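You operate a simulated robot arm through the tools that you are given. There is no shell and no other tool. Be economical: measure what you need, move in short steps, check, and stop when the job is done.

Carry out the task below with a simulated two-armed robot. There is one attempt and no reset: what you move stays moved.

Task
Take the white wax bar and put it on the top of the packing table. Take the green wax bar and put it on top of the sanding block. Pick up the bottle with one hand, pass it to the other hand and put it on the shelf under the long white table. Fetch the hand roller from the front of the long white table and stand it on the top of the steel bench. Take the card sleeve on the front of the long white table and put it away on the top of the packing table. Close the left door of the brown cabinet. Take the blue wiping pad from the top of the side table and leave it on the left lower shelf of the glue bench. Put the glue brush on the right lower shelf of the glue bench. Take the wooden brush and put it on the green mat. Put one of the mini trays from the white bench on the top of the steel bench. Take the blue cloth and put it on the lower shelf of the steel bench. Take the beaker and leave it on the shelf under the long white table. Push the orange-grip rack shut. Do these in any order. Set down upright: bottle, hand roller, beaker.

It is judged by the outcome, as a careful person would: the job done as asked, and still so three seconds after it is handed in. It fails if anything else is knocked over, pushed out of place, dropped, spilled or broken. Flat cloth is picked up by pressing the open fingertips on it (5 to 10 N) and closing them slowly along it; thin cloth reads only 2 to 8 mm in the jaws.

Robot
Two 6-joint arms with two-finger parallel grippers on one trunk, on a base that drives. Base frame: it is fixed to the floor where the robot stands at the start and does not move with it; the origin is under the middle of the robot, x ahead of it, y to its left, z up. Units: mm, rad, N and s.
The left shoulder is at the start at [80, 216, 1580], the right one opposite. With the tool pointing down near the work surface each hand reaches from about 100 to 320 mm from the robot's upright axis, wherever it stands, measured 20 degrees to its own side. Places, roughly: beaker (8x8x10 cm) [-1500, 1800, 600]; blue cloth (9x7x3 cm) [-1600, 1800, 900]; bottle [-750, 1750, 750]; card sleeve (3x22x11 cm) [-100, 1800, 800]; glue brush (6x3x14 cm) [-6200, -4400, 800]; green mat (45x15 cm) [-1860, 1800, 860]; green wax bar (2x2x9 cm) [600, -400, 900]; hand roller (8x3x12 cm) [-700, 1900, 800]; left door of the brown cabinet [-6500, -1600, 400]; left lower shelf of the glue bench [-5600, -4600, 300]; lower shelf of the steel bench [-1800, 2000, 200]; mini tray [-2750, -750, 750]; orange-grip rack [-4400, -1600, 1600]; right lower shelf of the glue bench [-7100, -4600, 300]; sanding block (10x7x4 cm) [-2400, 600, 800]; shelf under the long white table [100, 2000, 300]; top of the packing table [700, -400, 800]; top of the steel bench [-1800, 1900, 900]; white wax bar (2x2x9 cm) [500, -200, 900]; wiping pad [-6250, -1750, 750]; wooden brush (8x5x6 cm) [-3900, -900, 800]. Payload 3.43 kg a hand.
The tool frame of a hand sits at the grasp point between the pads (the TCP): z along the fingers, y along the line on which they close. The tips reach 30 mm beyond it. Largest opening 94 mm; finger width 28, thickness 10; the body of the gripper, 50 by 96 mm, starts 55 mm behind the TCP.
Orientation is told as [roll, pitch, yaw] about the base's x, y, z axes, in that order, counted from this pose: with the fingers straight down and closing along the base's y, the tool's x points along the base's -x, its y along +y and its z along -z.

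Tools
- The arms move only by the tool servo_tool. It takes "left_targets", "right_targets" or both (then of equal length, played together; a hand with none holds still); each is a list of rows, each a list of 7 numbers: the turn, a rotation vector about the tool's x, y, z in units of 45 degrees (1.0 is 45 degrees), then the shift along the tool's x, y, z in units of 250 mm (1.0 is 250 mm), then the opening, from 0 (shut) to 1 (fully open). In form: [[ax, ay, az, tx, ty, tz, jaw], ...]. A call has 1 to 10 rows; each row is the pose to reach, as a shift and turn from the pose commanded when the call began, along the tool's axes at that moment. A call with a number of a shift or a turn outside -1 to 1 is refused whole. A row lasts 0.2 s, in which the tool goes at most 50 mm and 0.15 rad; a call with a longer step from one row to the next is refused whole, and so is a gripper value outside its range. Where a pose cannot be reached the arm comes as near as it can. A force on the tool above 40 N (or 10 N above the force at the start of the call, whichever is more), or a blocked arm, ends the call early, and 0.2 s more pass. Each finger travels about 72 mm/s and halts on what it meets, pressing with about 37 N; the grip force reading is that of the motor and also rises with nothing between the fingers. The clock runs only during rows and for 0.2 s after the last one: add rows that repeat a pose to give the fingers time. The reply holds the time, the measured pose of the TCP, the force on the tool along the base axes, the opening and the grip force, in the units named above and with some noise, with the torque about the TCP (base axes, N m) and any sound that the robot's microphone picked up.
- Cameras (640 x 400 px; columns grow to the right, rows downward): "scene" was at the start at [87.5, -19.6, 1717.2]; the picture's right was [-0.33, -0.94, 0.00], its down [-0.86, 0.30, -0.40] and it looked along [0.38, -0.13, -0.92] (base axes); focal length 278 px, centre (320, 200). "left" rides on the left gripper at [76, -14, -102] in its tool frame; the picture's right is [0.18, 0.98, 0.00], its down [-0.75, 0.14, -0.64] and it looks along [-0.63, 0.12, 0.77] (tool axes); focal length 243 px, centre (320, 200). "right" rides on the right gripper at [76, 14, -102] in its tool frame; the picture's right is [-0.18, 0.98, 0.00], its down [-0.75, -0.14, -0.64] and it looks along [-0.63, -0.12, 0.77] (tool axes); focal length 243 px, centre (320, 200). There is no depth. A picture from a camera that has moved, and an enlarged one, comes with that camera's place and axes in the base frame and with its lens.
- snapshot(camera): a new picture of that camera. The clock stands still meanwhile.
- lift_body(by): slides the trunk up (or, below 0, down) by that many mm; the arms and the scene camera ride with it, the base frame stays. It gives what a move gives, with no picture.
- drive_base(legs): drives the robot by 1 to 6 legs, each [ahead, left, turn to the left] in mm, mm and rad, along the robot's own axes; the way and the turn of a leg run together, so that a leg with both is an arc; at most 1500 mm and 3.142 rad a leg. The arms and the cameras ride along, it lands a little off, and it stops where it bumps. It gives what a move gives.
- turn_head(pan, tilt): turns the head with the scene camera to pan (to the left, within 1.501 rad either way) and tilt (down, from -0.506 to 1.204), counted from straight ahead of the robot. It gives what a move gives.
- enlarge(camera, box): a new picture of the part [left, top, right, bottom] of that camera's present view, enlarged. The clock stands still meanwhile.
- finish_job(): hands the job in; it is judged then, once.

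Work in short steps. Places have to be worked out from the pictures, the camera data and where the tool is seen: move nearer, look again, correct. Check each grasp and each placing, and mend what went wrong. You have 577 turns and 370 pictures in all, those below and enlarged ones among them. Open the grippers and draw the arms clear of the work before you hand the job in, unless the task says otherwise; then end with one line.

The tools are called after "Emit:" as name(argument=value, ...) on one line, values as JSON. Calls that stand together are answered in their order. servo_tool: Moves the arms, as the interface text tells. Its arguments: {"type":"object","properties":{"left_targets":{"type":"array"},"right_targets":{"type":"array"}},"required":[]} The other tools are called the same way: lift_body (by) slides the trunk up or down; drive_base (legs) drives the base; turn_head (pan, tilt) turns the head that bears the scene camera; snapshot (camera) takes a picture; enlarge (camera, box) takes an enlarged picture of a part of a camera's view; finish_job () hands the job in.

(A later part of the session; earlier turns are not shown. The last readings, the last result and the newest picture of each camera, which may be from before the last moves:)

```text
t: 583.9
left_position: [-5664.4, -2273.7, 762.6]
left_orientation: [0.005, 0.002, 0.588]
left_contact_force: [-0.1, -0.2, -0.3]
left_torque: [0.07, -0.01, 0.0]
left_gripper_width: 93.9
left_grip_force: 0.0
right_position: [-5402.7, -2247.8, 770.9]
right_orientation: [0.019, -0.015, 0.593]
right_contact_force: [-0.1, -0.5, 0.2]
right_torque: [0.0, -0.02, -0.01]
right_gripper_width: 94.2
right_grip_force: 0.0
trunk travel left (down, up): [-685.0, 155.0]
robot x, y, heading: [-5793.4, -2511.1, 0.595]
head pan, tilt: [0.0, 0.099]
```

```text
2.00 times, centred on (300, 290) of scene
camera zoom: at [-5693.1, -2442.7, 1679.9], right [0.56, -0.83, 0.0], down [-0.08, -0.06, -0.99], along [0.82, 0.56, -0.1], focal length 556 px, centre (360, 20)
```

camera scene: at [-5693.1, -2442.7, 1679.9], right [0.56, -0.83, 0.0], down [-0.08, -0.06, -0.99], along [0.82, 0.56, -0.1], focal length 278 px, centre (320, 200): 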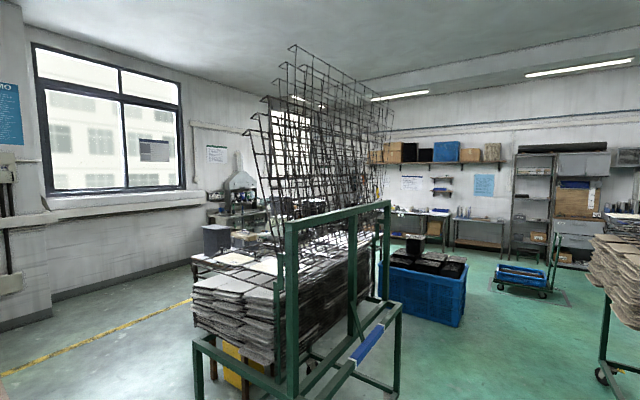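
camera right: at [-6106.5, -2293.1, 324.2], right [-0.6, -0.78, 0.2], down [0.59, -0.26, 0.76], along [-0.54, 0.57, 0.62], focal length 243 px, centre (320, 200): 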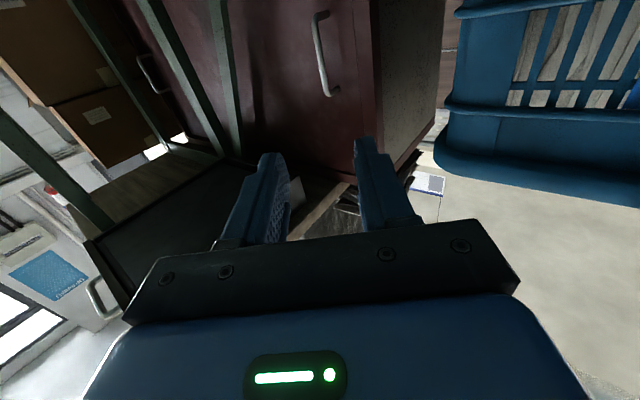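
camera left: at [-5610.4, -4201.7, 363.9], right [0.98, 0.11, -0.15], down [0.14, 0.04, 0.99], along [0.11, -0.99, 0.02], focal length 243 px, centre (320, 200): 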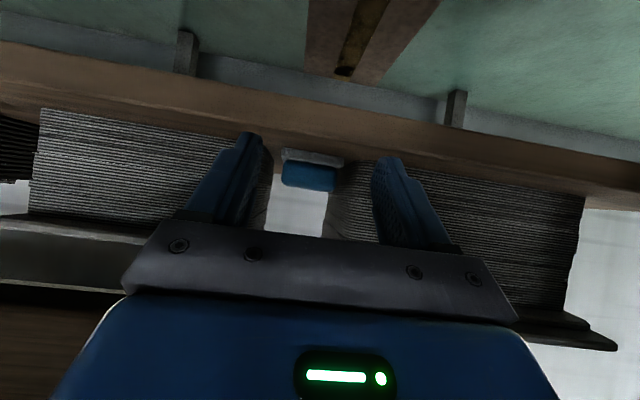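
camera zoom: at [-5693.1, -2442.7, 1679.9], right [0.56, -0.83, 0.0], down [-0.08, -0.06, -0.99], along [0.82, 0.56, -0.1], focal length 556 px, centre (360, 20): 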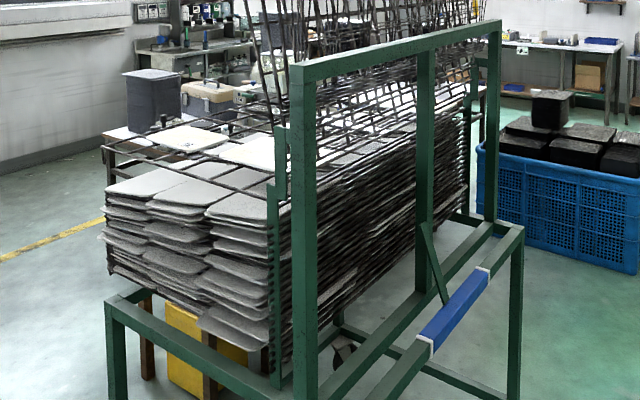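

Emit:
enlarge(camera="scene", box=[270, 120, 400, 210])

Emit:
drive_base(legs=[[0, 700, 0], [0, 500, -0.5]])

Emit:
snapshot(camera="scene")

```text
4.44 times, centred on (335, 165) of scene
camera zoom: at [-5693.1, -2442.7, 1679.9], right [0.56, -0.83, 0.0], down [-0.08, -0.06, -0.99], along [0.82, 0.56, -0.1], focal length 1237 px, centre (253, 356)
```

zoom: 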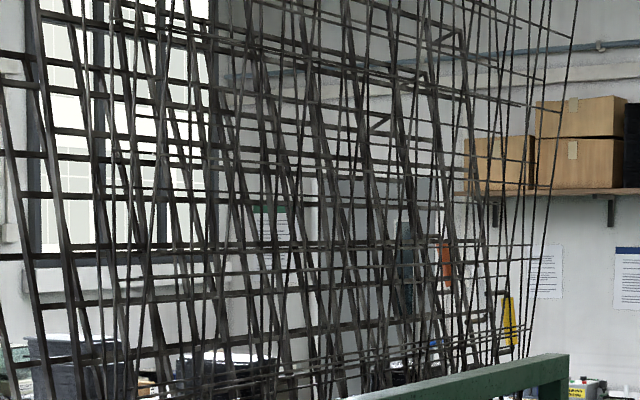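

```text
t: 586.8
left_position: [-5952.2, -1850.6, 764.4]
left_orientation: [0.007, 0.003, 0.601]
left_contact_force: [0.3, -0.2, 0.9]
left_torque: [-0.02, 0.01, 0.04]
left_gripper_width: 94.0
left_grip_force: 0.0
right_position: [-5689.4, -1819.9, 772.9]
right_orientation: [0.024, -0.017, 0.608]
right_contact_force: [-0.1, -0.4, -0.2]
right_torque: [0.01, 0.0, 0.01]
right_gripper_width: 93.7
right_grip_force: 0.1
trunk travel left (down, up): [-685.0, 155.0]
robot x, y, heading: [-6078.0, -2083.9, 0.608]
head pan, tilt: [0.0, 0.099]
stopped in leg 1: the robot was blocked; the commanded pose is now the measured one
```

```text
155 pictures are left
camera scene: at [-5976.3, -2025.7, 1680.3], right [0.57, -0.82, -0.01], down [-0.08, -0.05, -1.0], along [0.82, 0.57, -0.1], focal length 278 px, centre (320, 200)
```

scene: 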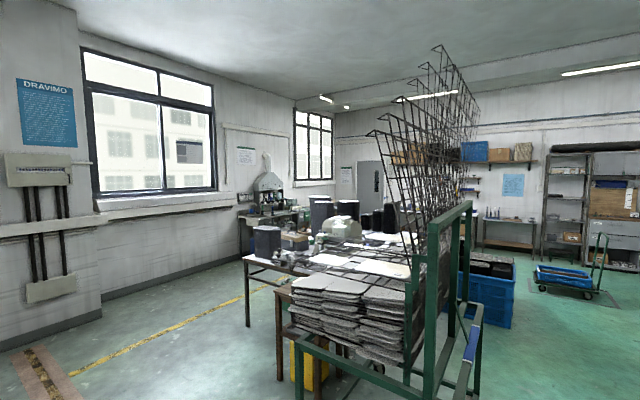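

An orange patch was visible in the wires near (-4400,-1800,1645). First I raise and retreat from the table I just touched.

Emit:
lift_body(by=150)

Emit:
drive_base(legs=[[0, -300, -0.6]])

Emit:
turn_head(pan=-0.0, tilt=0.1)

Emit:
snapshot(camera="scene")

```text
t: 588.6
left_position: [-5952.3, -1852.1, 915.7]
left_orientation: [0.011, 0.0, 0.601]
left_contact_force: [0.3, -0.4, 0.1]
left_torque: [-0.01, 0.01, 0.02]
left_gripper_width: 94.0
left_grip_force: 0.1
right_position: [-5691.4, -1820.9, 923.6]
right_orientation: [0.026, -0.018, 0.607]
right_contact_force: [0.8, -0.4, 0.0]
right_torque: [-0.01, -0.03, -0.03]
right_gripper_width: 93.8
right_grip_force: 0.0
trunk travel left (down, up): [-835.0, 5.0]
robot x, y, heading: [-6082.9, -2084.1, 0.607]
head pan, tilt: [0.0, 0.099]
```

```text
t: 590.6
left_position: [-5751.6, -2236.2, 911.8]
left_orientation: [0.002, 0.005, -0.007]
left_contact_force: [0.4, 0.2, -0.4]
left_torque: [0.02, 0.01, 0.0]
left_gripper_width: 93.9
left_grip_force: 0.0
right_position: [-5518.3, -2361.5, 920.4]
right_orientation: [0.017, -0.013, -0.001]
right_contact_force: [0.1, 1.0, 0.4]
right_torque: [0.0, -0.01, 0.03]
right_gripper_width: 93.8
right_grip_force: 0.1
trunk travel left (down, up): [-835.0, 5.0]
robot x, y, heading: [-5992.4, -2359.2, -0.001]
head pan, tilt: [0.0, 0.099]
```

```text
t: 591.2
left_position: [-5752.2, -2237.3, 912.4]
left_orientation: [0.002, 0.003, -0.008]
left_contact_force: [0.4, 0.1, -0.8]
left_torque: [0.0, 0.03, 0.01]
left_gripper_width: 94.1
left_grip_force: 0.0
right_position: [-5518.5, -2362.2, 921.1]
right_orientation: [0.017, -0.015, 0.001]
right_contact_force: [-0.9, 0.2, -0.5]
right_torque: [-0.01, 0.0, -0.01]
right_gripper_width: 94.1
right_grip_force: 0.1
trunk travel left (down, up): [-835.0, 5.0]
robot x, y, heading: [-5991.7, -2359.6, 0.005]
head pan, tilt: [0.0, 0.099]
```

```text
154 pictures are left
camera scene: at [-5869.3, -2358.7, 1829.9], right [0.0, -1.0, 0.0], down [-0.1, 0.0, -0.99], along [0.99, 0.0, -0.1], focal length 278 px, centre (320, 200)
```

scene: 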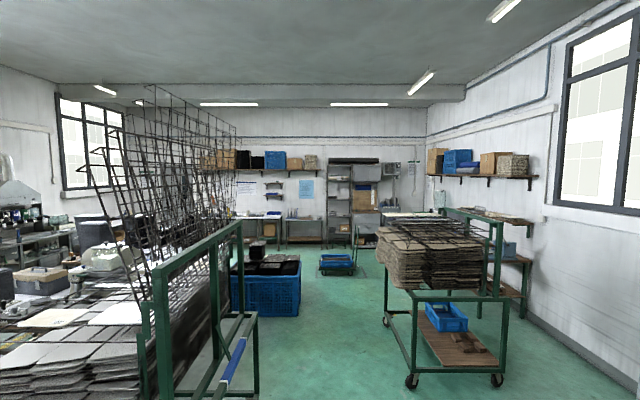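

Emit:
enlarge(camera="scene", box=[70, 80, 260, 270])

```text
2.11 times, centred on (165, 175) of scene
camera zoom: at [-5869.3, -2358.7, 1829.9], right [0.0, -1.0, 0.0], down [-0.1, 0.0, -0.99], along [0.99, 0.0, -0.1], focal length 586 px, centre (646, 253)
```

zoom: 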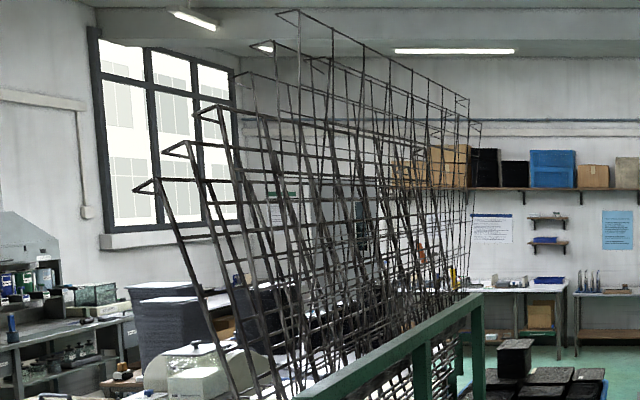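

The orange grip triangulates to (-3954,-1616,1632), at the rack's east end. I drive along the corridor south of the rack to view it from the south-east.

Emit:
drive_base(legs=[[1200, -100, 0], [1000, 0, 0]])

Emit:
turn_head(pan=1.4, tilt=0.1)

Emit:
snapshot(camera="scene")

```text
t: 602.1
left_position: [-3560.0, -2355.2, 913.0]
left_orientation: [0.003, 0.003, -0.013]
left_contact_force: [0.7, 0.9, 0.2]
left_torque: [-0.03, 0.0, 0.01]
left_gripper_width: 94.1
left_grip_force: 0.1
right_position: [-3327.2, -2482.7, 922.0]
right_orientation: [0.02, -0.016, -0.006]
right_contact_force: [0.9, 0.3, 0.4]
right_torque: [0.02, -0.02, 0.03]
right_gripper_width: 93.7
right_grip_force: 0.1
trunk travel left (down, up): [-835.0, 5.0]
robot x, y, heading: [-3803.2, -2482.9, -0.004]
head pan, tilt: [0.0, 0.099]
```

```text
t: 603.6
left_position: [-3558.9, -2355.6, 913.2]
left_orientation: [0.004, 0.004, -0.012]
left_contact_force: [0.1, 0.5, 0.4]
left_torque: [0.01, 0.08, 0.02]
left_gripper_width: 93.8
left_grip_force: 0.0
right_position: [-3326.2, -2480.4, 922.1]
right_orientation: [0.019, -0.015, -0.005]
right_contact_force: [0.3, 0.0, 0.6]
right_torque: [0.03, 0.01, 0.01]
right_gripper_width: 94.0
right_grip_force: 0.1
trunk travel left (down, up): [-835.0, 5.0]
robot x, y, heading: [-3802.0, -2480.4, -0.006]
head pan, tilt: [1.4, 0.099]
```

```text
152 pictures are left
camera scene: at [-3752.6, -2387.4, 1830.0], right [0.98, -0.18, 0.0], down [-0.02, -0.1, -0.99], along [0.18, 0.98, -0.1], focal length 278 px, centre (320, 200)
```

scene: 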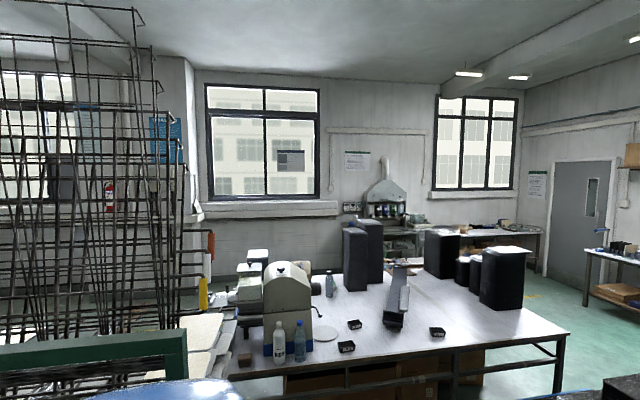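

Emit:
enlarge(camera="scene", box=[100, 190, 280, 370])

Emit:
enlarge(camera="scene", box=[220, 290, 480, 400])

```text
2.22 times, centred on (190, 280) of scene
camera zoom: at [-3752.6, -2387.4, 1830.0], right [0.98, -0.18, 0.0], down [-0.02, -0.1, -0.99], along [0.18, 0.98, -0.1], focal length 618 px, centre (609, 22)
```

zoom: 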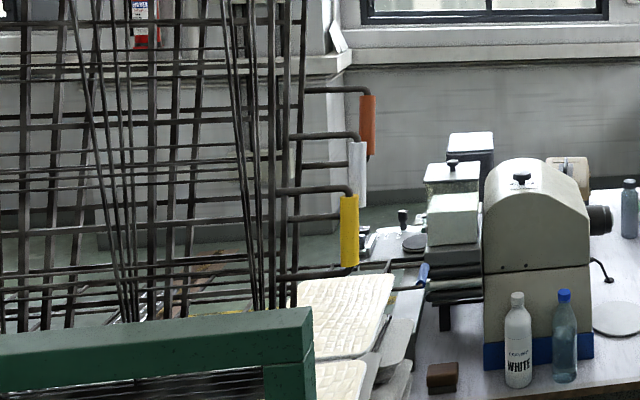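

```text
2.46 times, centred on (350, 345) of scene
camera zoom: at [-3752.6, -2387.4, 1830.0], right [0.98, -0.18, 0.0], down [-0.02, -0.1, -0.99], along [0.18, 0.98, -0.1], focal length 685 px, centre (246, -157)
```

zoom: 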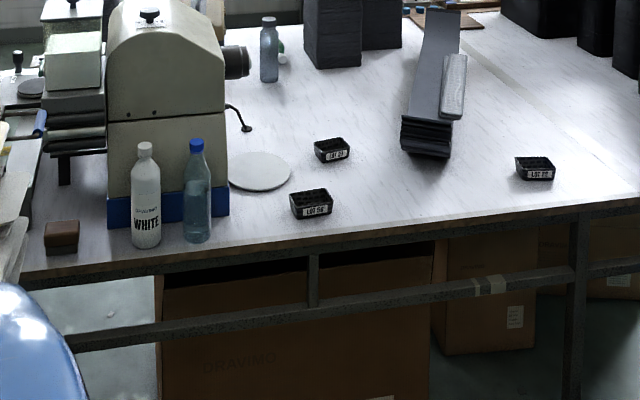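

Three raised wire racks have side grips (orange, white, yellow). The wooden brush and mini trays are also visible on the white bench. I go to the rack's east side to see which way it shuts.

Emit:
drive_base(legs=[[600, 300, 0], [0, 600, 0], [0, 0, 1.57], [0, 0, 1.57]])

Emit:
turn_head(pan=0, tilt=0.35)

Emit:
snapshot(camera="scene")

```text
t: 617.9
left_position: [-3447.1, -1701.2, 912.4]
left_orientation: [0.005, 0.002, 3.12]
left_contact_force: [-0.7, -0.2, 0.3]
left_torque: [-0.03, 0.02, -0.04]
left_gripper_width: 94.1
left_grip_force: 0.0
right_position: [-3679.4, -1573.1, 920.9]
right_orientation: [0.021, -0.013, 3.126]
right_contact_force: [-0.4, -0.6, -0.3]
right_torque: [0.03, -0.04, 0.0]
right_gripper_width: 93.8
right_grip_force: 0.0
trunk travel left (down, up): [-835.0, 5.0]
robot x, y, heading: [-3204.8, -1579.4, 3.124]
head pan, tilt: [1.4, 0.099]
```

```text
t: 619.4
left_position: [-3447.8, -1701.4, 912.9]
left_orientation: [0.005, 0.003, 3.12]
left_contact_force: [-1.1, 0.5, 0.0]
left_torque: [0.03, 0.0, 0.04]
left_gripper_width: 94.1
left_grip_force: 0.2
right_position: [-3679.6, -1573.8, 921.6]
right_orientation: [0.019, -0.014, 3.126]
right_contact_force: [0.6, -0.5, 0.0]
right_torque: [0.01, -0.02, 0.02]
right_gripper_width: 94.4
right_grip_force: 0.1
trunk travel left (down, up): [-835.0, 5.0]
robot x, y, heading: [-3206.2, -1580.1, 3.127]
head pan, tilt: [0.0, 0.351]
```

```text
149 pictures are left
camera scene: at [-3326.0, -1579.8, 1806.6], right [0.02, 1.0, 0.0], down [0.34, -0.01, -0.94], along [-0.94, 0.01, -0.34], focal length 278 px, centre (320, 200)
```

scene: 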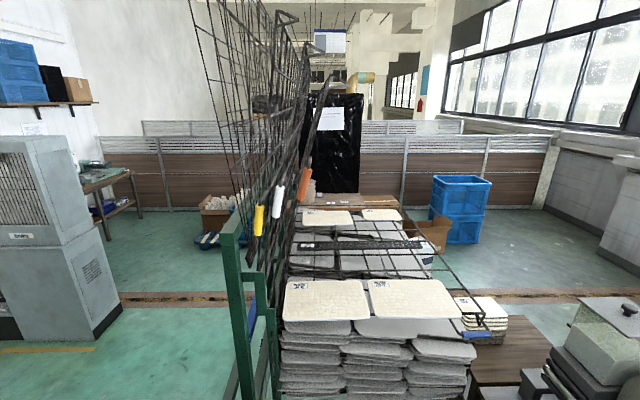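

Emit:
enlarge(camera="scene", box=[180, 30, 380, 290])

Emit:
enlarge(camera="scene", box=[220, 190, 520, 390])

```text
1.54 times, centred on (280, 160) of scene
camera zoom: at [-3326.0, -1579.8, 1806.6], right [0.02, 1.0, 0.0], down [0.34, -0.01, -0.94], along [-0.94, 0.01, -0.34], focal length 428 px, centre (382, 262)
```

zoom: 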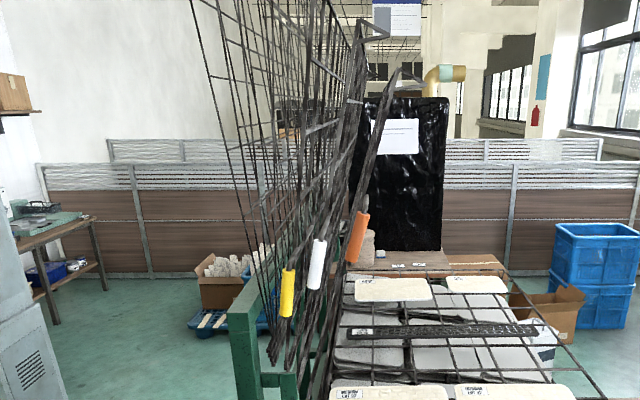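

```text
2.00 times, centred on (370, 290) of scene
camera zoom: at [-3326.0, -1579.8, 1806.6], right [0.02, 1.0, 0.0], down [0.34, -0.01, -0.94], along [-0.94, 0.01, -0.34], focal length 556 px, centre (220, 20)
```

zoom: 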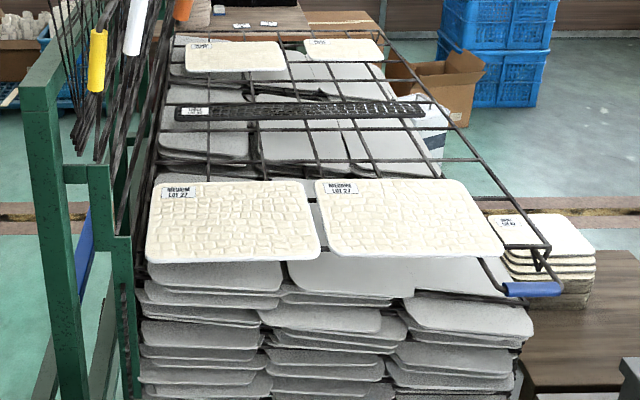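

Clear now: the blue-grip rack lies horizontally (shut) with hinge at y≈-1800; the orange one (hinge z≈1190, grip at r≈480, ~21° off vertical) has to be swung down the same way. I turn the right hand horizontal and test raising it.

Emit:
servo_tool(right_targets=[[0, 0, 0, -0.15, 0, 0, 0.7], [0, 0, 0, -0.3, 0, 0, 0.7], [0, -0.16, 0, -0.4, 0, 0, 0.7], [0, -0.32, 0, -0.4, 0, 0, 0.7], [0, -0.48, 0, -0.4, 0, 0, 0.7], [0, -0.64, 0, -0.4, 0, 0, 0.7], [0, -0.8, 0, -0.4, 0, 0, 0.7], [0, -0.96, 0, -0.4, 0, 0, 0.7]])

Emit:
servo_tool(right_targets=[[0, -0.16, 0, 0, 0, 0, 0.7], [0, -0.32, 0, 0, 0, 0, 0.7], [0, -0.48, 0, 0, 0, 0, 0.7], [0, -0.64, 0, 0, 0, 0, 0.7], [0, -0.8, 0, 0, 0, 0, 0.7], [0, -0.96, 0, 0, 0, 0, 0.7], [0, -1.0, 0, 0, 0, 0, 0.7]])

Emit:
servo_tool(right_targets=[[0, 0, 0, -0.18, 0, 0, 0.7], [0, 0, 0, -0.36, 0, 0, 0.7], [0, 0, 0, -0.54, 0, 0, 0.7], [0, 0, 0, -0.72, 0, 0, 0.7], [0, 0, 0, -0.9, 0, 0, 0.7], [0, 0, 0, -1.0, 0, 0, 0.7]])

Emit:
servo_tool(right_targets=[[0, 0, 0, -0.18, 0, 0, 0.7], [0, 0, 0, -0.36, 0, 0, 0.7], [0, 0, 0, -0.54, 0, 0, 0.7], [0, 0, 0, -0.72, 0, 0, 0.7], [0, 0, 0, -0.9, 0, 0, 0.7], [0, 0, 0, -1.0, 0, 0, 0.7]])

```text
t: 621.2
left_position: [-3447.2, -1701.2, 912.9]
left_orientation: [0.003, 0.005, 3.12]
left_contact_force: [-0.6, -0.9, 0.0]
left_torque: [0.01, 0.0, -0.03]
left_gripper_width: 94.0
left_grip_force: 0.1
right_position: [-3777.9, -1571.9, 923.3]
right_orientation: [0.029, -0.771, 3.106]
right_contact_force: [0.1, 0.3, 0.3]
right_torque: [-0.03, 0.0, 0.02]
right_gripper_width: 65.8
right_grip_force: 0.1
trunk travel left (down, up): [-835.0, 5.0]
robot x, y, heading: [-3206.5, -1584.8, 3.126]
head pan, tilt: [0.0, 0.351]
```

```text
t: 622.8
left_position: [-3448.0, -1702.3, 911.7]
left_orientation: [0.002, 0.004, 3.118]
left_contact_force: [-0.7, 0.5, 0.4]
left_torque: [0.04, 0.03, -0.04]
left_gripper_width: 94.1
left_grip_force: 0.1
right_position: [-3779.8, -1571.8, 923.4]
right_orientation: [0.884, -1.547, 2.242]
right_contact_force: [0.6, 0.2, 0.1]
right_torque: [0.0, 0.01, 0.02]
right_gripper_width: 65.9
right_grip_force: 0.2
trunk travel left (down, up): [-835.0, 5.0]
robot x, y, heading: [-3205.1, -1578.9, 3.127]
head pan, tilt: [0.0, 0.351]
```

```text
t: 624.2
left_position: [-3447.8, -1701.6, 913.6]
left_orientation: [0.004, 0.004, 3.12]
left_contact_force: [-1.0, -0.1, -0.2]
left_torque: [-0.02, 0.02, -0.01]
left_gripper_width: 93.9
left_grip_force: 0.0
right_position: [-3780.9, -1566.0, 1174.6]
right_orientation: [0.805, -1.545, 2.322]
right_contact_force: [0.3, 0.4, 0.0]
right_torque: [0.02, 0.0, 0.06]
right_gripper_width: 66.0
right_grip_force: 0.1
trunk travel left (down, up): [-835.0, 5.0]
robot x, y, heading: [-3203.7, -1583.3, 3.126]
head pan, tilt: [0.0, 0.351]
```

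```text
t: 625.6
left_position: [-3449.2, -1702.4, 911.9]
left_orientation: [0.004, 0.006, 3.119]
left_contact_force: [-0.3, 0.6, 0.1]
left_torque: [0.01, 0.03, 0.0]
left_gripper_width: 94.1
left_grip_force: 0.1
right_position: [-3787.4, -1562.3, 1421.1]
right_orientation: [0.796, -1.544, 2.328]
right_contact_force: [-0.2, 0.1, -0.3]
right_torque: [-0.01, -0.02, -0.01]
right_gripper_width: 65.9
right_grip_force: 0.1
trunk travel left (down, up): [-835.0, 5.0]
robot x, y, heading: [-3208.4, -1584.1, 3.127]
head pan, tilt: [0.0, 0.351]
```

Reach is fine. Raise to grip height, roll the hand ~21° to match the bar, and look.

Emit:
servo_tool(right_targets=[[0, 0, 0.1, -0.16, 0.02, 0, 0.8], [0, 0, 0.2, -0.32, 0.05, 0, 0.8], [0, 0, 0.3, -0.48, 0.1, 0, 0.8], [0, 0, 0.4, -0.64, 0.15, 0, 0.8], [0, 0, 0.467, -0.8, 0.2, 0, 0.8], [0, 0, 0.467, -0.83, 0.21, 0, 0.8], [0, 0, 0.467, -0.83, 0.21, 0, 0.8]])

Emit:
snapshot(camera="right")

Emit:
enlarge(camera="scene", box=[220, 100, 440, 290])

```text
t: 627.2
left_position: [-3448.0, -1702.1, 912.3]
left_orientation: [0.003, 0.003, 3.119]
left_contact_force: [-0.5, 0.0, 0.9]
left_torque: [0.02, -0.01, 0.03]
left_gripper_width: 94.1
left_grip_force: 0.1
right_position: [-3792.6, -1609.5, 1630.6]
right_orientation: [1.526, -1.184, 1.598]
right_contact_force: [-0.9, 0.1, 0.2]
right_torque: [-0.03, 0.0, 0.0]
right_gripper_width: 75.5
right_grip_force: 0.0
trunk travel left (down, up): [-835.0, 5.0]
robot x, y, heading: [-3203.6, -1579.9, 3.128]
head pan, tilt: [0.0, 0.351]
```

```text
146 pictures are left
camera right: at [-3690.1, -1652.4, 1566.9], right [-0.02, -0.84, 0.54], down [0.64, 0.41, 0.66], along [-0.77, 0.36, 0.53], focal length 243 px, centre (320, 200)
```

right: 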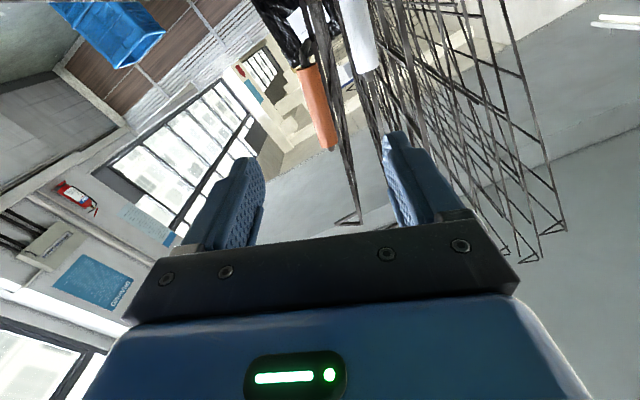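

```text
2.11 times, centred on (330, 195) of scene
camera zoom: at [-3326.0, -1579.1, 1806.6], right [0.02, 1.0, 0.0], down [0.34, -0.01, -0.94], along [-0.94, 0.01, -0.34], focal length 586 px, centre (299, 210)
```

zoom: 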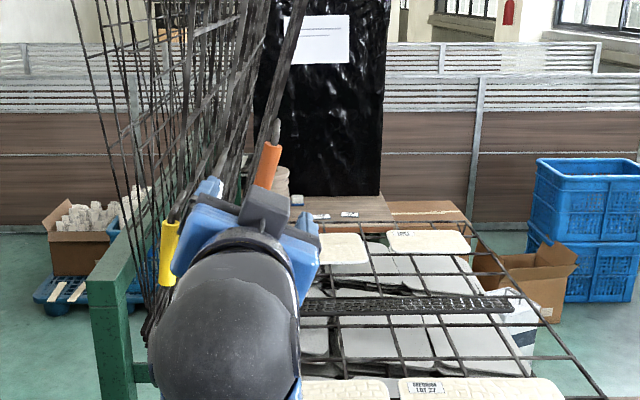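

Grip is dead ahead at (-3911,-1607,1625). Advance.

Emit:
servo_tool(right_targets=[[0, 0, 0, 0, 0.0, 0.1, 0.65], [0, 0, 0, 0, 0.0, 0.22, 0.65], [0, 0, 0, 0, 0.0, 0.34, 0.65], [0, 0, 0, 0, 0.0, 0.34, 0.65]])

Emit:
snapshot(camera="right")

```text
t: 628.2
left_position: [-3446.7, -1701.8, 912.5]
left_orientation: [0.003, 0.002, 3.12]
left_contact_force: [-0.1, 0.1, 0.7]
left_torque: [0.03, 0.0, 0.03]
left_gripper_width: 94.0
left_grip_force: 0.0
right_position: [-3876.3, -1609.7, 1628.8]
right_orientation: [1.527, -1.183, 1.597]
right_contact_force: [-0.6, 0.7, 1.0]
right_torque: [0.01, -0.01, 0.03]
right_gripper_width: 61.1
right_grip_force: 0.1
trunk travel left (down, up): [-835.0, 5.0]
robot x, y, heading: [-3200.1, -1581.1, 3.126]
head pan, tilt: [0.0, 0.351]
```

```text
144 pictures are left
camera right: at [-3773.9, -1652.8, 1564.7], right [-0.02, -0.84, 0.54], down [0.64, 0.4, 0.66], along [-0.77, 0.36, 0.53], focal length 243 px, centre (320, 200)
```

right: 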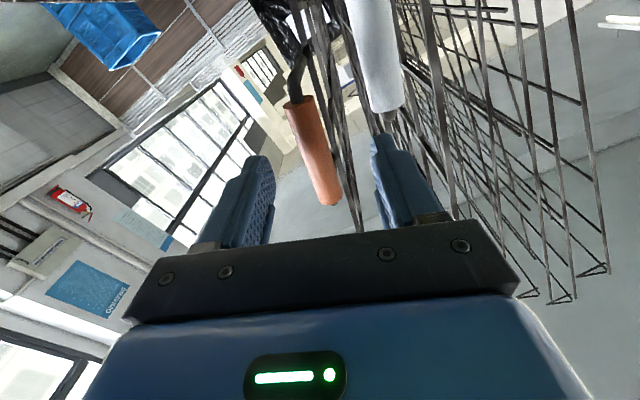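

Advance 36 mm and close on the grip.

Emit:
servo_tool(right_targets=[[0, 0, 0, 0, 0.0, 0.08, 0.65], [0, 0, 0, 0, 0.0, 0.145, 0.65], [0, 0, 0, 0, 0.0, 0.145, 0.5], [0, 0, 0, 0, 0.0, 0.145, 0.35], [0, 0, 0, 0, 0.0, 0.145, 0.2], [0, 0, 0, 0, 0.0, 0.145, 0.05], [0, 0, 0, 0, 0.0, 0.145, 0.0]])

Emit:
snapshot(camera="right")

```text
t: 629.8
left_position: [-3446.8, -1699.4, 912.6]
left_orientation: [0.004, 0.006, 3.119]
left_contact_force: [0.6, -0.4, -0.1]
left_torque: [-0.02, -0.01, 0.03]
left_gripper_width: 94.2
left_grip_force: 0.0
right_position: [-3913.5, -1606.8, 1627.5]
right_orientation: [1.517, -1.184, 1.603]
right_contact_force: [4.6, 7.7, -10.6]
right_torque: [1.22, 0.04, -0.13]
right_gripper_width: 25.8
right_grip_force: 45.0
trunk travel left (down, up): [-835.0, 5.0]
robot x, y, heading: [-3203.9, -1580.0, 3.128]
head pan, tilt: [0.0, 0.351]
```

```text
143 pictures are left
camera right: at [-3810.9, -1649.7, 1563.3], right [-0.03, -0.84, 0.54], down [0.64, 0.4, 0.66], along [-0.77, 0.36, 0.53], focal length 243 px, centre (320, 200)
```

right: 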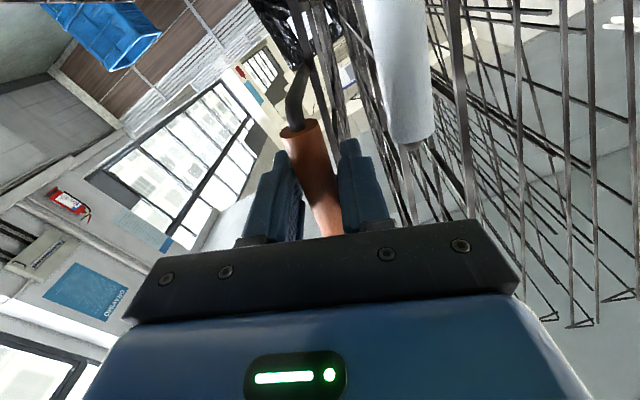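

Gripped (26 mm). Swing along the hinge arc (R≈478 mm), a first 0.24 rad.

Emit:
servo_tool(right_targets=[[0, 0, 0.051, 0.0015, -0.0765, 0, 0], [0, 0, 0.102, 0.0061, -0.1528, 0, 0], [0, 0, 0.153, 0.0137, -0.229, 0, 0], [0, 0, 0.204, 0.0244, -0.3047, 0, 0], [0, 0, 0.255, 0.038, -0.38, 0, 0], [0, 0, 0.306, 0.0549, -0.4545, 0, 0]])

Emit:
snapshot(camera="right")

```text
t: 631.2
left_position: [-3448.6, -1694.9, 912.9]
left_orientation: [0.01, 0.006, 3.119]
left_contact_force: [0.2, 0.2, 0.0]
left_torque: [-0.01, -0.03, -0.01]
left_gripper_width: 93.9
left_grip_force: 0.0
right_position: [-3913.2, -1495.9, 1572.4]
right_orientation: [1.545, -0.937, 1.569]
right_contact_force: [-15.5, 20.3, 24.2]
right_torque: [1.08, 0.07, -0.02]
right_gripper_width: 24.4
right_grip_force: 45.1
trunk travel left (down, up): [-835.0, 5.0]
robot x, y, heading: [-3205.1, -1578.1, 3.123]
head pan, tilt: [0.0, 0.351]
```

```text
142 pictures are left
camera right: at [-3810.8, -1554.2, 1520.8], right [-0.03, -0.68, 0.73], down [0.65, 0.55, 0.53], along [-0.76, 0.48, 0.43], focal length 243 px, centre (320, 200)
```

right: 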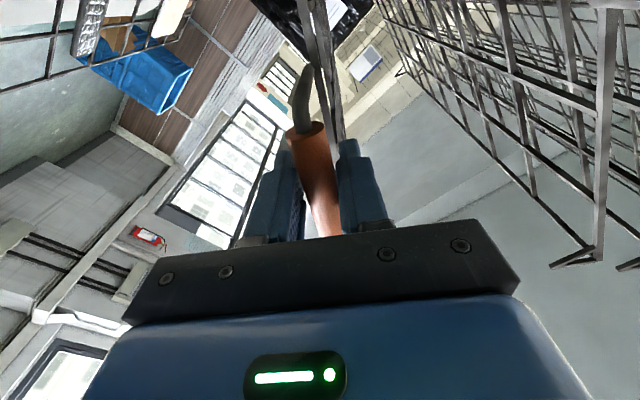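

It swings. Forces suggest a slightly larger radius; continue with R≈540 mm.

Emit:
servo_tool(right_targets=[[0, 0, 0.02, -0.02, -0.04, 0, 0], [0, 0, 0.102, -0.0131, -0.1726, 0, 0], [0, 0, 0.204, 0.0076, -0.3441, 0, 0], [0, 0, 0.306, 0.042, -0.5135, 0, 0], [0, 0, 0.306, 0.042, -0.5135, 0, 0]])

```text
t: 632.4
left_position: [-3446.7, -1702.4, 913.6]
left_orientation: [0.004, 0.004, 3.119]
left_contact_force: [0.3, -0.6, -0.4]
left_torque: [0.03, 0.01, 0.01]
left_gripper_width: 93.8
left_grip_force: 0.1
right_position: [-3905.1, -1412.0, 1488.5]
right_orientation: [1.548, -0.702, 1.575]
right_contact_force: [4.8, 1.0, 2.3]
right_torque: [-1.09, -0.69, 0.97]
right_gripper_width: 19.2
right_grip_force: 45.0
trunk travel left (down, up): [-835.0, 5.0]
robot x, y, heading: [-3204.2, -1581.8, 3.122]
head pan, tilt: [0.0, 0.351]
```

Emit:
snapshot(camera="right")

Emit:
snapshot(camera="scene")

```text
141 pictures are left
camera right: at [-3803.8, -1479.8, 1451.1], right [-0.02, -0.49, 0.87], down [0.64, 0.66, 0.39], along [-0.77, 0.57, 0.3], focal length 243 px, centre (320, 200)
```

right: 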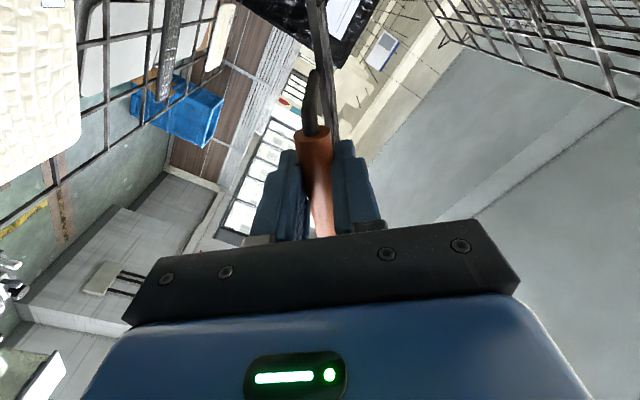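

```text
140 pictures are left
camera scene: at [-3323.8, -1580.0, 1806.6], right [0.02, 1.0, 0.0], down [0.34, -0.01, -0.94], along [-0.94, 0.01, -0.34], focal length 278 px, centre (320, 200)
```

scene: 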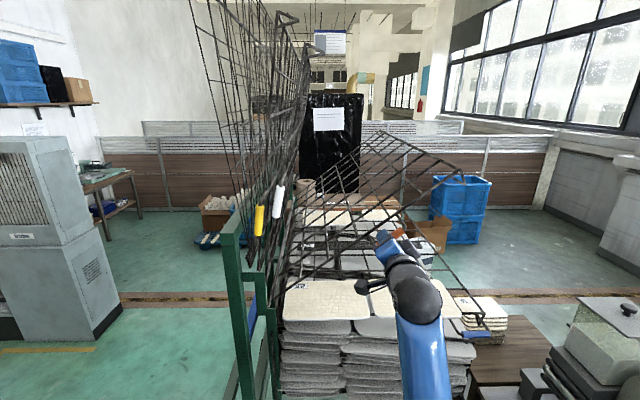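

The rack is swinging down nicely (~48°). Continue another 0.4 rad.

Emit:
servo_tool(right_targets=[[0, 0, 0.102, 0.0067, -0.1678, 0.01, 0], [0, 0, 0.204, 0.0268, -0.3346, 0.01, 0], [0, 0, 0.306, 0.0603, -0.4992, 0.01, 0], [0, 0, 0.407, 0.1066, -0.6606, 0.01, 0], [0, 0, 0.509, 0.1658, -0.8178, 0.01, 0]])

Emit:
snapshot(camera="scene")

Emit:
snapshot(camera="right")

```text
t: 633.6
left_position: [-3448.3, -1710.3, 912.8]
left_orientation: [-0.005, 0.005, 3.122]
left_contact_force: [0.0, -0.1, -0.5]
left_torque: [0.0, 0.0, -0.04]
left_gripper_width: 94.2
left_grip_force: 0.1
right_position: [-3905.6, -1327.3, 1310.2]
right_orientation: [1.553, -0.31, 1.57]
right_contact_force: [1.6, -37.8, -5.8]
right_torque: [-1.39, -0.08, 0.34]
right_gripper_width: 22.7
right_grip_force: 44.9
trunk travel left (down, up): [-835.0, 5.0]
robot x, y, heading: [-3203.9, -1583.5, 3.13]
head pan, tilt: [0.0, 0.351]
```

```text
139 pictures are left
camera scene: at [-3326.6, -1595.0, 1806.5], right [0.01, 1.0, 0.01], down [0.34, 0.0, -0.94], along [-0.94, 0.02, -0.34], focal length 278 px, centre (320, 200)
```

scene: 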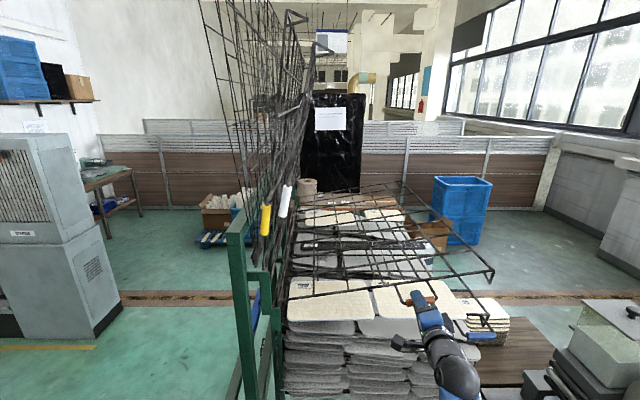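

```text
138 pictures are left
camera right: at [-3804.1, -1404.4, 1301.8], right [-0.02, -0.12, 0.99], down [0.64, 0.76, 0.11], along [-0.76, 0.64, 0.07], focal length 243 px, centre (320, 200)
```

right: 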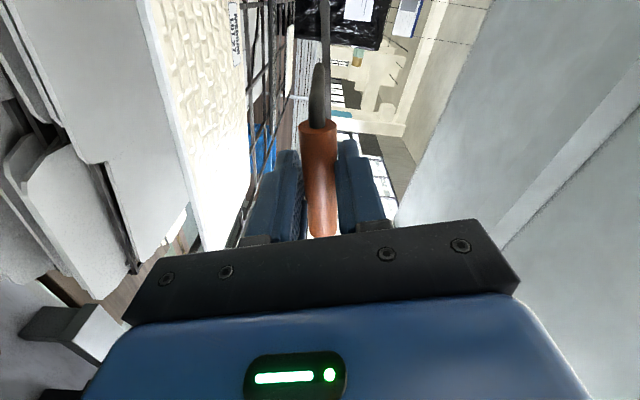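

Nearly down (71°). Ease inward and continue the last part until it rests.

Emit:
servo_tool(right_targets=[[0, 0, 0.01, 0.04, -0.02, 0, 0], [0, 0, 0.06, 0.05, -0.1, 0, 0], [0, 0, 0.102, 0.0563, -0.1566, 0, 0], [0, 0, 0.15, 0.062, -0.23, 0, 0], [0, 0, 0.204, 0.07, -0.3122, 0, 0]])

Emit:
snapshot(camera="scene")

```text
t: 635.0
left_position: [-3445.6, -1704.7, 913.0]
left_orientation: [0.002, 0.002, 3.127]
left_contact_force: [0.0, 0.1, 0.3]
left_torque: [-0.04, 0.02, -0.01]
left_gripper_width: 93.6
left_grip_force: 0.0
right_position: [-3906.3, -1316.9, 1242.5]
right_orientation: [1.583, -0.143, 1.574]
right_contact_force: [0.8, -28.9, 9.0]
right_torque: [-1.37, -0.03, -0.63]
right_gripper_width: 22.9
right_grip_force: 44.8
trunk travel left (down, up): [-835.0, 5.0]
robot x, y, heading: [-3206.5, -1583.0, 3.133]
head pan, tilt: [0.0, 0.351]
stopped in row 5 (right hand): the force on the tool passed its limit at 51 N (the readings are from after the stop); the commanded pose is now the measured one
```

```text
137 pictures are left
camera scene: at [-3322.7, -1584.2, 1806.7], right [0.01, 1.0, 0.0], down [0.34, 0.0, -0.94], along [-0.94, 0.01, -0.34], focal length 278 px, centre (320, 200)
```

scene: 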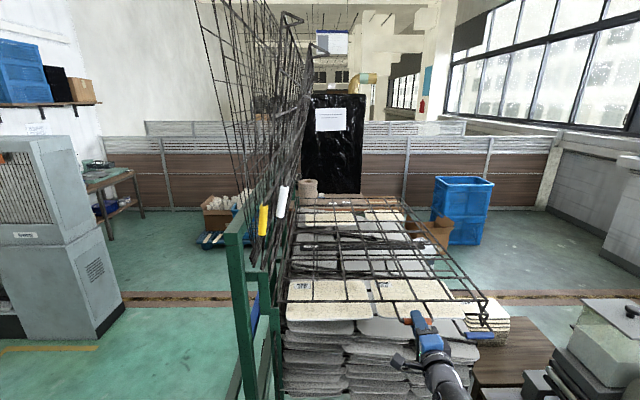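

Almost horizontal. Move inward 15 mm and press down the last bit.

Emit:
servo_tool(right_targets=[[0, 0, 0, 0.03, 0, 0, 0], [0, 0, 0, 0.06, 0, 0, 0], [0, 0, 0.04, 0.065, -0.06, 0, 0], [0, 0, 0.08, 0.07, -0.12, 0, 0], [0, 0, 0.12, 0.075, -0.18, 0, 0], [0, 0, 0.16, 0.08, -0.25, 0, 0]])

Emit:
enlarge(camera="scene", box=[230, 170, 520, 390])

```text
t: 635.8
left_position: [-3447.6, -1699.3, 913.4]
left_orientation: [0.003, 0.002, 3.119]
left_contact_force: [0.8, 0.1, -0.8]
left_torque: [0.01, -0.01, 0.0]
left_gripper_width: 94.0
left_grip_force: 0.1
right_position: [-3904.8, -1317.4, 1242.0]
right_orientation: [1.607, -0.126, 1.551]
right_contact_force: [7.5, 4.0, 4.6]
right_torque: [-1.6, 0.13, 0.58]
right_gripper_width: 22.4
right_grip_force: 44.6
trunk travel left (down, up): [-835.0, 5.0]
robot x, y, heading: [-3205.0, -1582.0, 3.128]
head pan, tilt: [0.0, 0.351]
stopped in row 3 (right hand): the force on the tool passed its limit at 47 N (the readings are from after the stop); the commanded pose is now the measured one
```

```text
1.82 times, centred on (375, 280) of scene
camera zoom: at [-3323.7, -1578.6, 1806.4], right [0.02, 1.0, 0.0], down [0.34, -0.01, -0.94], along [-0.94, 0.01, -0.34], focal length 506 px, centre (220, 54)
```

zoom: 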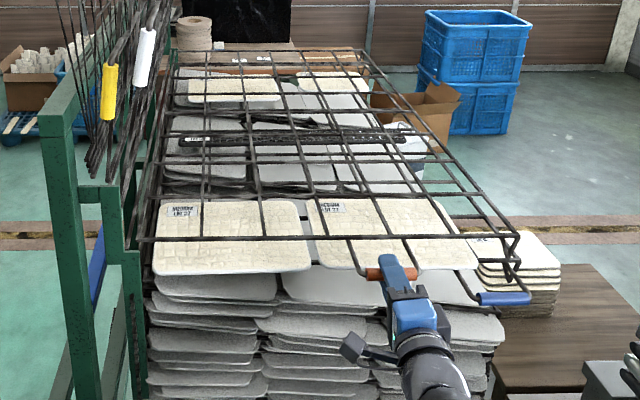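

It now resists. I release to see whether it rests there.

Emit:
servo_tool(right_targets=[[0, 0, 0, 0, 0, 0, 0.3], [0, 0, 0, 0, 0, 0, 0.45], [0, 0, 0, 0, 0, 0, 0.5], [0, 0, 0, 0, 0, 0, 0.5], [0, 0, 0, 0, 0, 0, 0.5]])

Emit:
enlarge(camera="scene", box=[230, 170, 520, 390])

Emit:
snapshot(camera="right")

```text
t: 637.0
left_position: [-3447.6, -1701.3, 912.3]
left_orientation: [0.003, 0.003, 3.12]
left_contact_force: [0.4, 0.2, -0.6]
left_torque: [-0.01, -0.01, 0.03]
left_gripper_width: 94.2
left_grip_force: 0.0
right_position: [-3908.0, -1319.4, 1241.0]
right_orientation: [1.601, -0.133, 1.551]
right_contact_force: [-0.6, -0.7, -0.9]
right_torque: [0.0, -0.03, 0.01]
right_gripper_width: 46.9
right_grip_force: 0.0
trunk travel left (down, up): [-835.0, 5.0]
robot x, y, heading: [-3204.1, -1579.3, 3.123]
head pan, tilt: [0.0, 0.351]
```

```text
1.82 times, centred on (375, 280) of scene
camera zoom: at [-3326.9, -1579.5, 1806.6], right [0.01, 1.0, 0.0], down [0.34, -0.01, -0.94], along [-0.94, 0.01, -0.34], focal length 506 px, centre (220, 54)
```

zoom: 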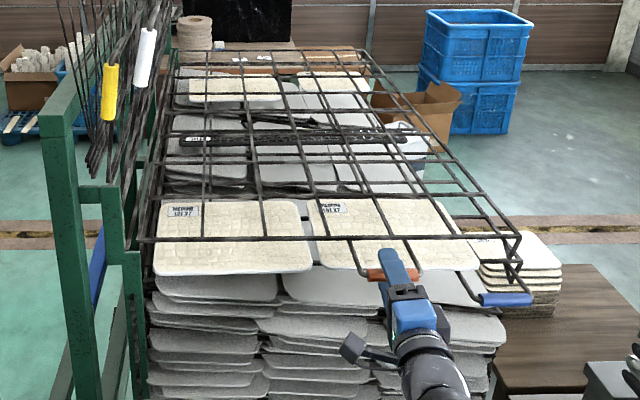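

```text
134 pictures are left
camera right: at [-3806.6, -1397.7, 1241.1], right [0.03, 0.05, 1.0], down [0.65, 0.76, -0.06], along [-0.76, 0.65, -0.01], focal length 243 px, centre (320, 200)
```

right: 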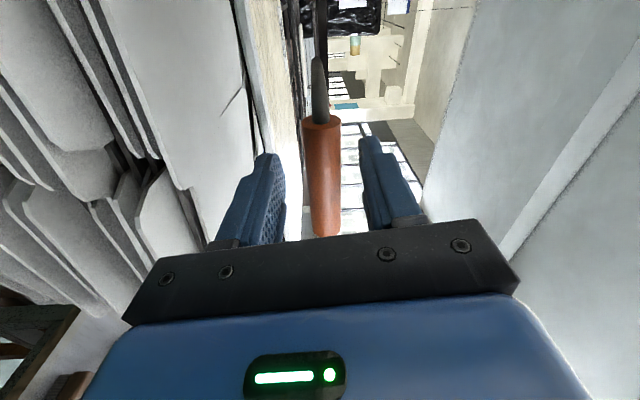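

The grip bar is horizontal now and stays. I press gently down with the upper finger to confirm it is at its stop.

Emit:
servo_tool(right_targets=[[0, 0, 0, 0, -0.02, 0, 0.5], [0, 0, 0, 0, -0.04, 0, 0.5], [0, 0, 0, 0, -0.056, 0, 0.5], [0, 0, 0, 0, -0.072, 0, 0.5], [0, 0, 0, 0, -0.088, 0, 0.5]])

```text
t: 638.1
left_position: [-3446.0, -1702.5, 912.1]
left_orientation: [0.004, 0.003, 3.119]
left_contact_force: [-0.4, 0.0, -0.1]
left_torque: [-0.02, -0.01, -0.02]
left_gripper_width: 93.8
left_grip_force: 0.0
right_position: [-3906.4, -1317.0, 1224.1]
right_orientation: [1.611, -0.133, 1.551]
right_contact_force: [-4.5, -0.1, 20.9]
right_torque: [-0.37, 0.09, 0.02]
right_gripper_width: 59.1
right_grip_force: 10.4
trunk travel left (down, up): [-835.0, 5.0]
robot x, y, heading: [-3203.6, -1579.6, 3.13]
head pan, tilt: [0.0, 0.351]
```

It's firmly at its stop: shut. Withdraw the hand.

Emit:
servo_tool(right_targets=[[0, 0, 0, 0, 0.04, 0, 0.5], [0, 0, 0, 0, 0.075, 0, 0.5], [0, 0, 0, 0, 0.075, -0.15, 0.5], [0, 0, 0, 0, 0.075, -0.3, 0.5], [0, 0, 0, 0, 0.075, -0.45, 0.5]])

Emit:
drive_base(legs=[[-250, 0, 0]])

Emit:
enlarge(camera="scene", box=[230, 130, 520, 350])

```text
t: 639.4
left_position: [-3446.9, -1701.2, 912.2]
left_orientation: [0.003, 0.005, 3.121]
left_contact_force: [0.3, 0.4, -0.4]
left_torque: [-0.03, 0.02, 0.01]
left_gripper_width: 93.8
left_grip_force: 0.0
right_position: [-3792.8, -1319.3, 1234.5]
right_orientation: [1.604, -0.131, 1.55]
right_contact_force: [0.1, 0.5, -0.3]
right_torque: [0.04, 0.02, -0.01]
right_gripper_width: 47.0
right_grip_force: 0.1
trunk travel left (down, up): [-835.0, 5.0]
robot x, y, heading: [-3206.5, -1580.0, 3.132]
head pan, tilt: [0.0, 0.351]
```

```text
t: 641.2
left_position: [-3199.8, -1704.4, 911.8]
left_orientation: [0.004, 0.007, 3.117]
left_contact_force: [0.5, 0.0, 0.8]
left_torque: [-0.03, -0.01, 0.01]
left_gripper_width: 94.1
left_grip_force: 0.0
right_position: [-3545.0, -1320.8, 1230.7]
right_orientation: [1.598, -0.132, 1.549]
right_contact_force: [-0.7, -0.2, -0.4]
right_torque: [-0.01, 0.0, 0.02]
right_gripper_width: 47.1
right_grip_force: 0.1
trunk travel left (down, up): [-835.0, 5.0]
robot x, y, heading: [-2954.1, -1584.9, 3.12]
head pan, tilt: [0.0, 0.351]
```

```text
1.82 times, centred on (375, 240) of scene
camera zoom: at [-3079.9, -1582.9, 1806.1], right [0.02, 1.0, 0.0], down [0.35, -0.01, -0.94], along [-0.94, 0.02, -0.35], focal length 506 px, centre (220, 127)
```

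zoom: 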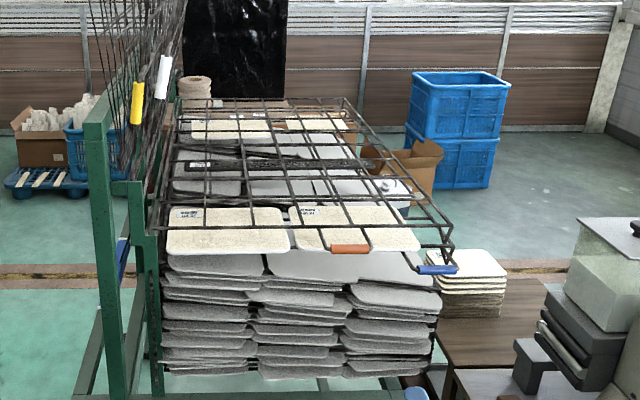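

Rack is shut beside the blue one. Now restore the right hand to pointing down and face the white bench.

Emit:
servo_tool(right_targets=[[0, 0, -0.18, 0, 0, 0, 0.6], [0, 0, -0.36, 0, 0, 0, 0.7], [0, 0, -0.54, 0, 0, 0, 0.8], [0, 0, -0.72, 0, 0, 0, 1], [0, 0, -0.9, 0, 0, 0, 1], [0, 0, -1.0, 0, 0, 0, 1]])

Emit:
servo_tool(right_targets=[[0, 0, -0.18, 0, 0, 0, 1], [0, 0, -0.36, 0, 0, 0, 1], [0, 0, -0.54, 0, 0, 0, 1], [0, 0, -0.72, 0, 0, 0, 1], [0, 0, -0.83, 0, 0, 0, 1], [0, 0, -0.83, 0, 0, 0, 1]])

Emit:
servo_tool(right_targets=[[0, 0.16, 0, 0.05, 0, 0, 1], [0, 0.32, 0, 0.15, 0, 0, 1], [0, 0.48, 0, 0.25, 0, 0, 1], [0, 0.64, 0, 0.35, 0, 0, 1], [0, 0.8, 0, 0.45, 0, 0, 1], [0, 0.96, 0, 0.55, 0, 0, 1]])

Emit:
servo_tool(right_targets=[[0, 0.16, 0, 0, 0, 0.1, 1], [0, 0.32, 0, 0, 0, 0.2, 1], [0, 0.48, 0, 0, 0, 0.25, 1], [0, 0.64, 0, 0, 0, 0.25, 1], [0, 0.8, 0, 0, 0, 0.25, 1], [0, 0.96, 0, 0, 0, 0.25, 1], [0, 1.0, 0, 0, 0, 0.25, 1]])

```text
t: 642.6
left_position: [-3197.1, -1704.0, 913.0]
left_orientation: [0.004, 0.003, 3.116]
left_contact_force: [0.0, -0.2, 0.1]
left_torque: [-0.03, 0.01, 0.03]
left_gripper_width: 94.0
left_grip_force: 0.1
right_position: [-3541.3, -1322.3, 1233.2]
right_orientation: [1.622, -0.917, 1.511]
right_contact_force: [-0.1, 0.7, 0.2]
right_torque: [0.02, 0.02, 0.01]
right_gripper_width: 94.0
right_grip_force: 0.0
trunk travel left (down, up): [-835.0, 5.0]
robot x, y, heading: [-2955.9, -1586.8, 3.127]
head pan, tilt: [0.0, 0.351]
```

```text
t: 644.0
left_position: [-3196.3, -1703.6, 912.1]
left_orientation: [0.002, 0.002, 3.117]
left_contact_force: [0.1, -0.6, 0.1]
left_torque: [0.02, -0.02, 0.0]
left_gripper_width: 94.0
left_grip_force: 0.0
right_position: [-3540.1, -1321.4, 1232.8]
right_orientation: [3.13, -1.539, -0.007]
right_contact_force: [-0.7, 0.3, -0.2]
right_torque: [-0.02, -0.01, -0.01]
right_gripper_width: 93.9
right_grip_force: 0.1
trunk travel left (down, up): [-835.0, 5.0]
robot x, y, heading: [-2955.7, -1580.9, 3.125]
head pan, tilt: [0.0, 0.351]
```

```text
t: 645.4
left_position: [-3196.1, -1704.6, 912.7]
left_orientation: [0.002, 0.004, 3.117]
left_contact_force: [-0.4, 0.2, 1.3]
left_torque: [0.0, -0.02, 0.0]
left_gripper_width: 94.0
left_grip_force: 0.0
right_position: [-3546.5, -1324.3, 1095.4]
right_orientation: [0.004, -0.846, 3.121]
right_contact_force: [-0.5, 0.2, 0.2]
right_torque: [0.03, 0.02, 0.01]
right_gripper_width: 94.2
right_grip_force: 0.1
trunk travel left (down, up): [-835.0, 5.0]
robot x, y, heading: [-2951.2, -1583.0, 3.126]
head pan, tilt: [0.0, 0.351]
```

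```text
t: 647.0
left_position: [-3195.5, -1705.0, 912.9]
left_orientation: [0.004, 0.002, 3.116]
left_contact_force: [-0.6, -0.1, 0.1]
left_torque: [-0.02, -0.03, 0.01]
left_gripper_width: 94.2
left_grip_force: 0.0
right_position: [-3592.8, -1320.4, 1054.2]
right_orientation: [0.003, -0.061, 3.121]
right_contact_force: [-0.7, 0.6, -0.6]
right_torque: [0.01, 0.04, 0.03]
right_gripper_width: 93.9
right_grip_force: 0.0
trunk travel left (down, up): [-835.0, 5.0]
robot x, y, heading: [-2951.0, -1585.0, 3.126]
head pan, tilt: [0.0, 0.351]
```

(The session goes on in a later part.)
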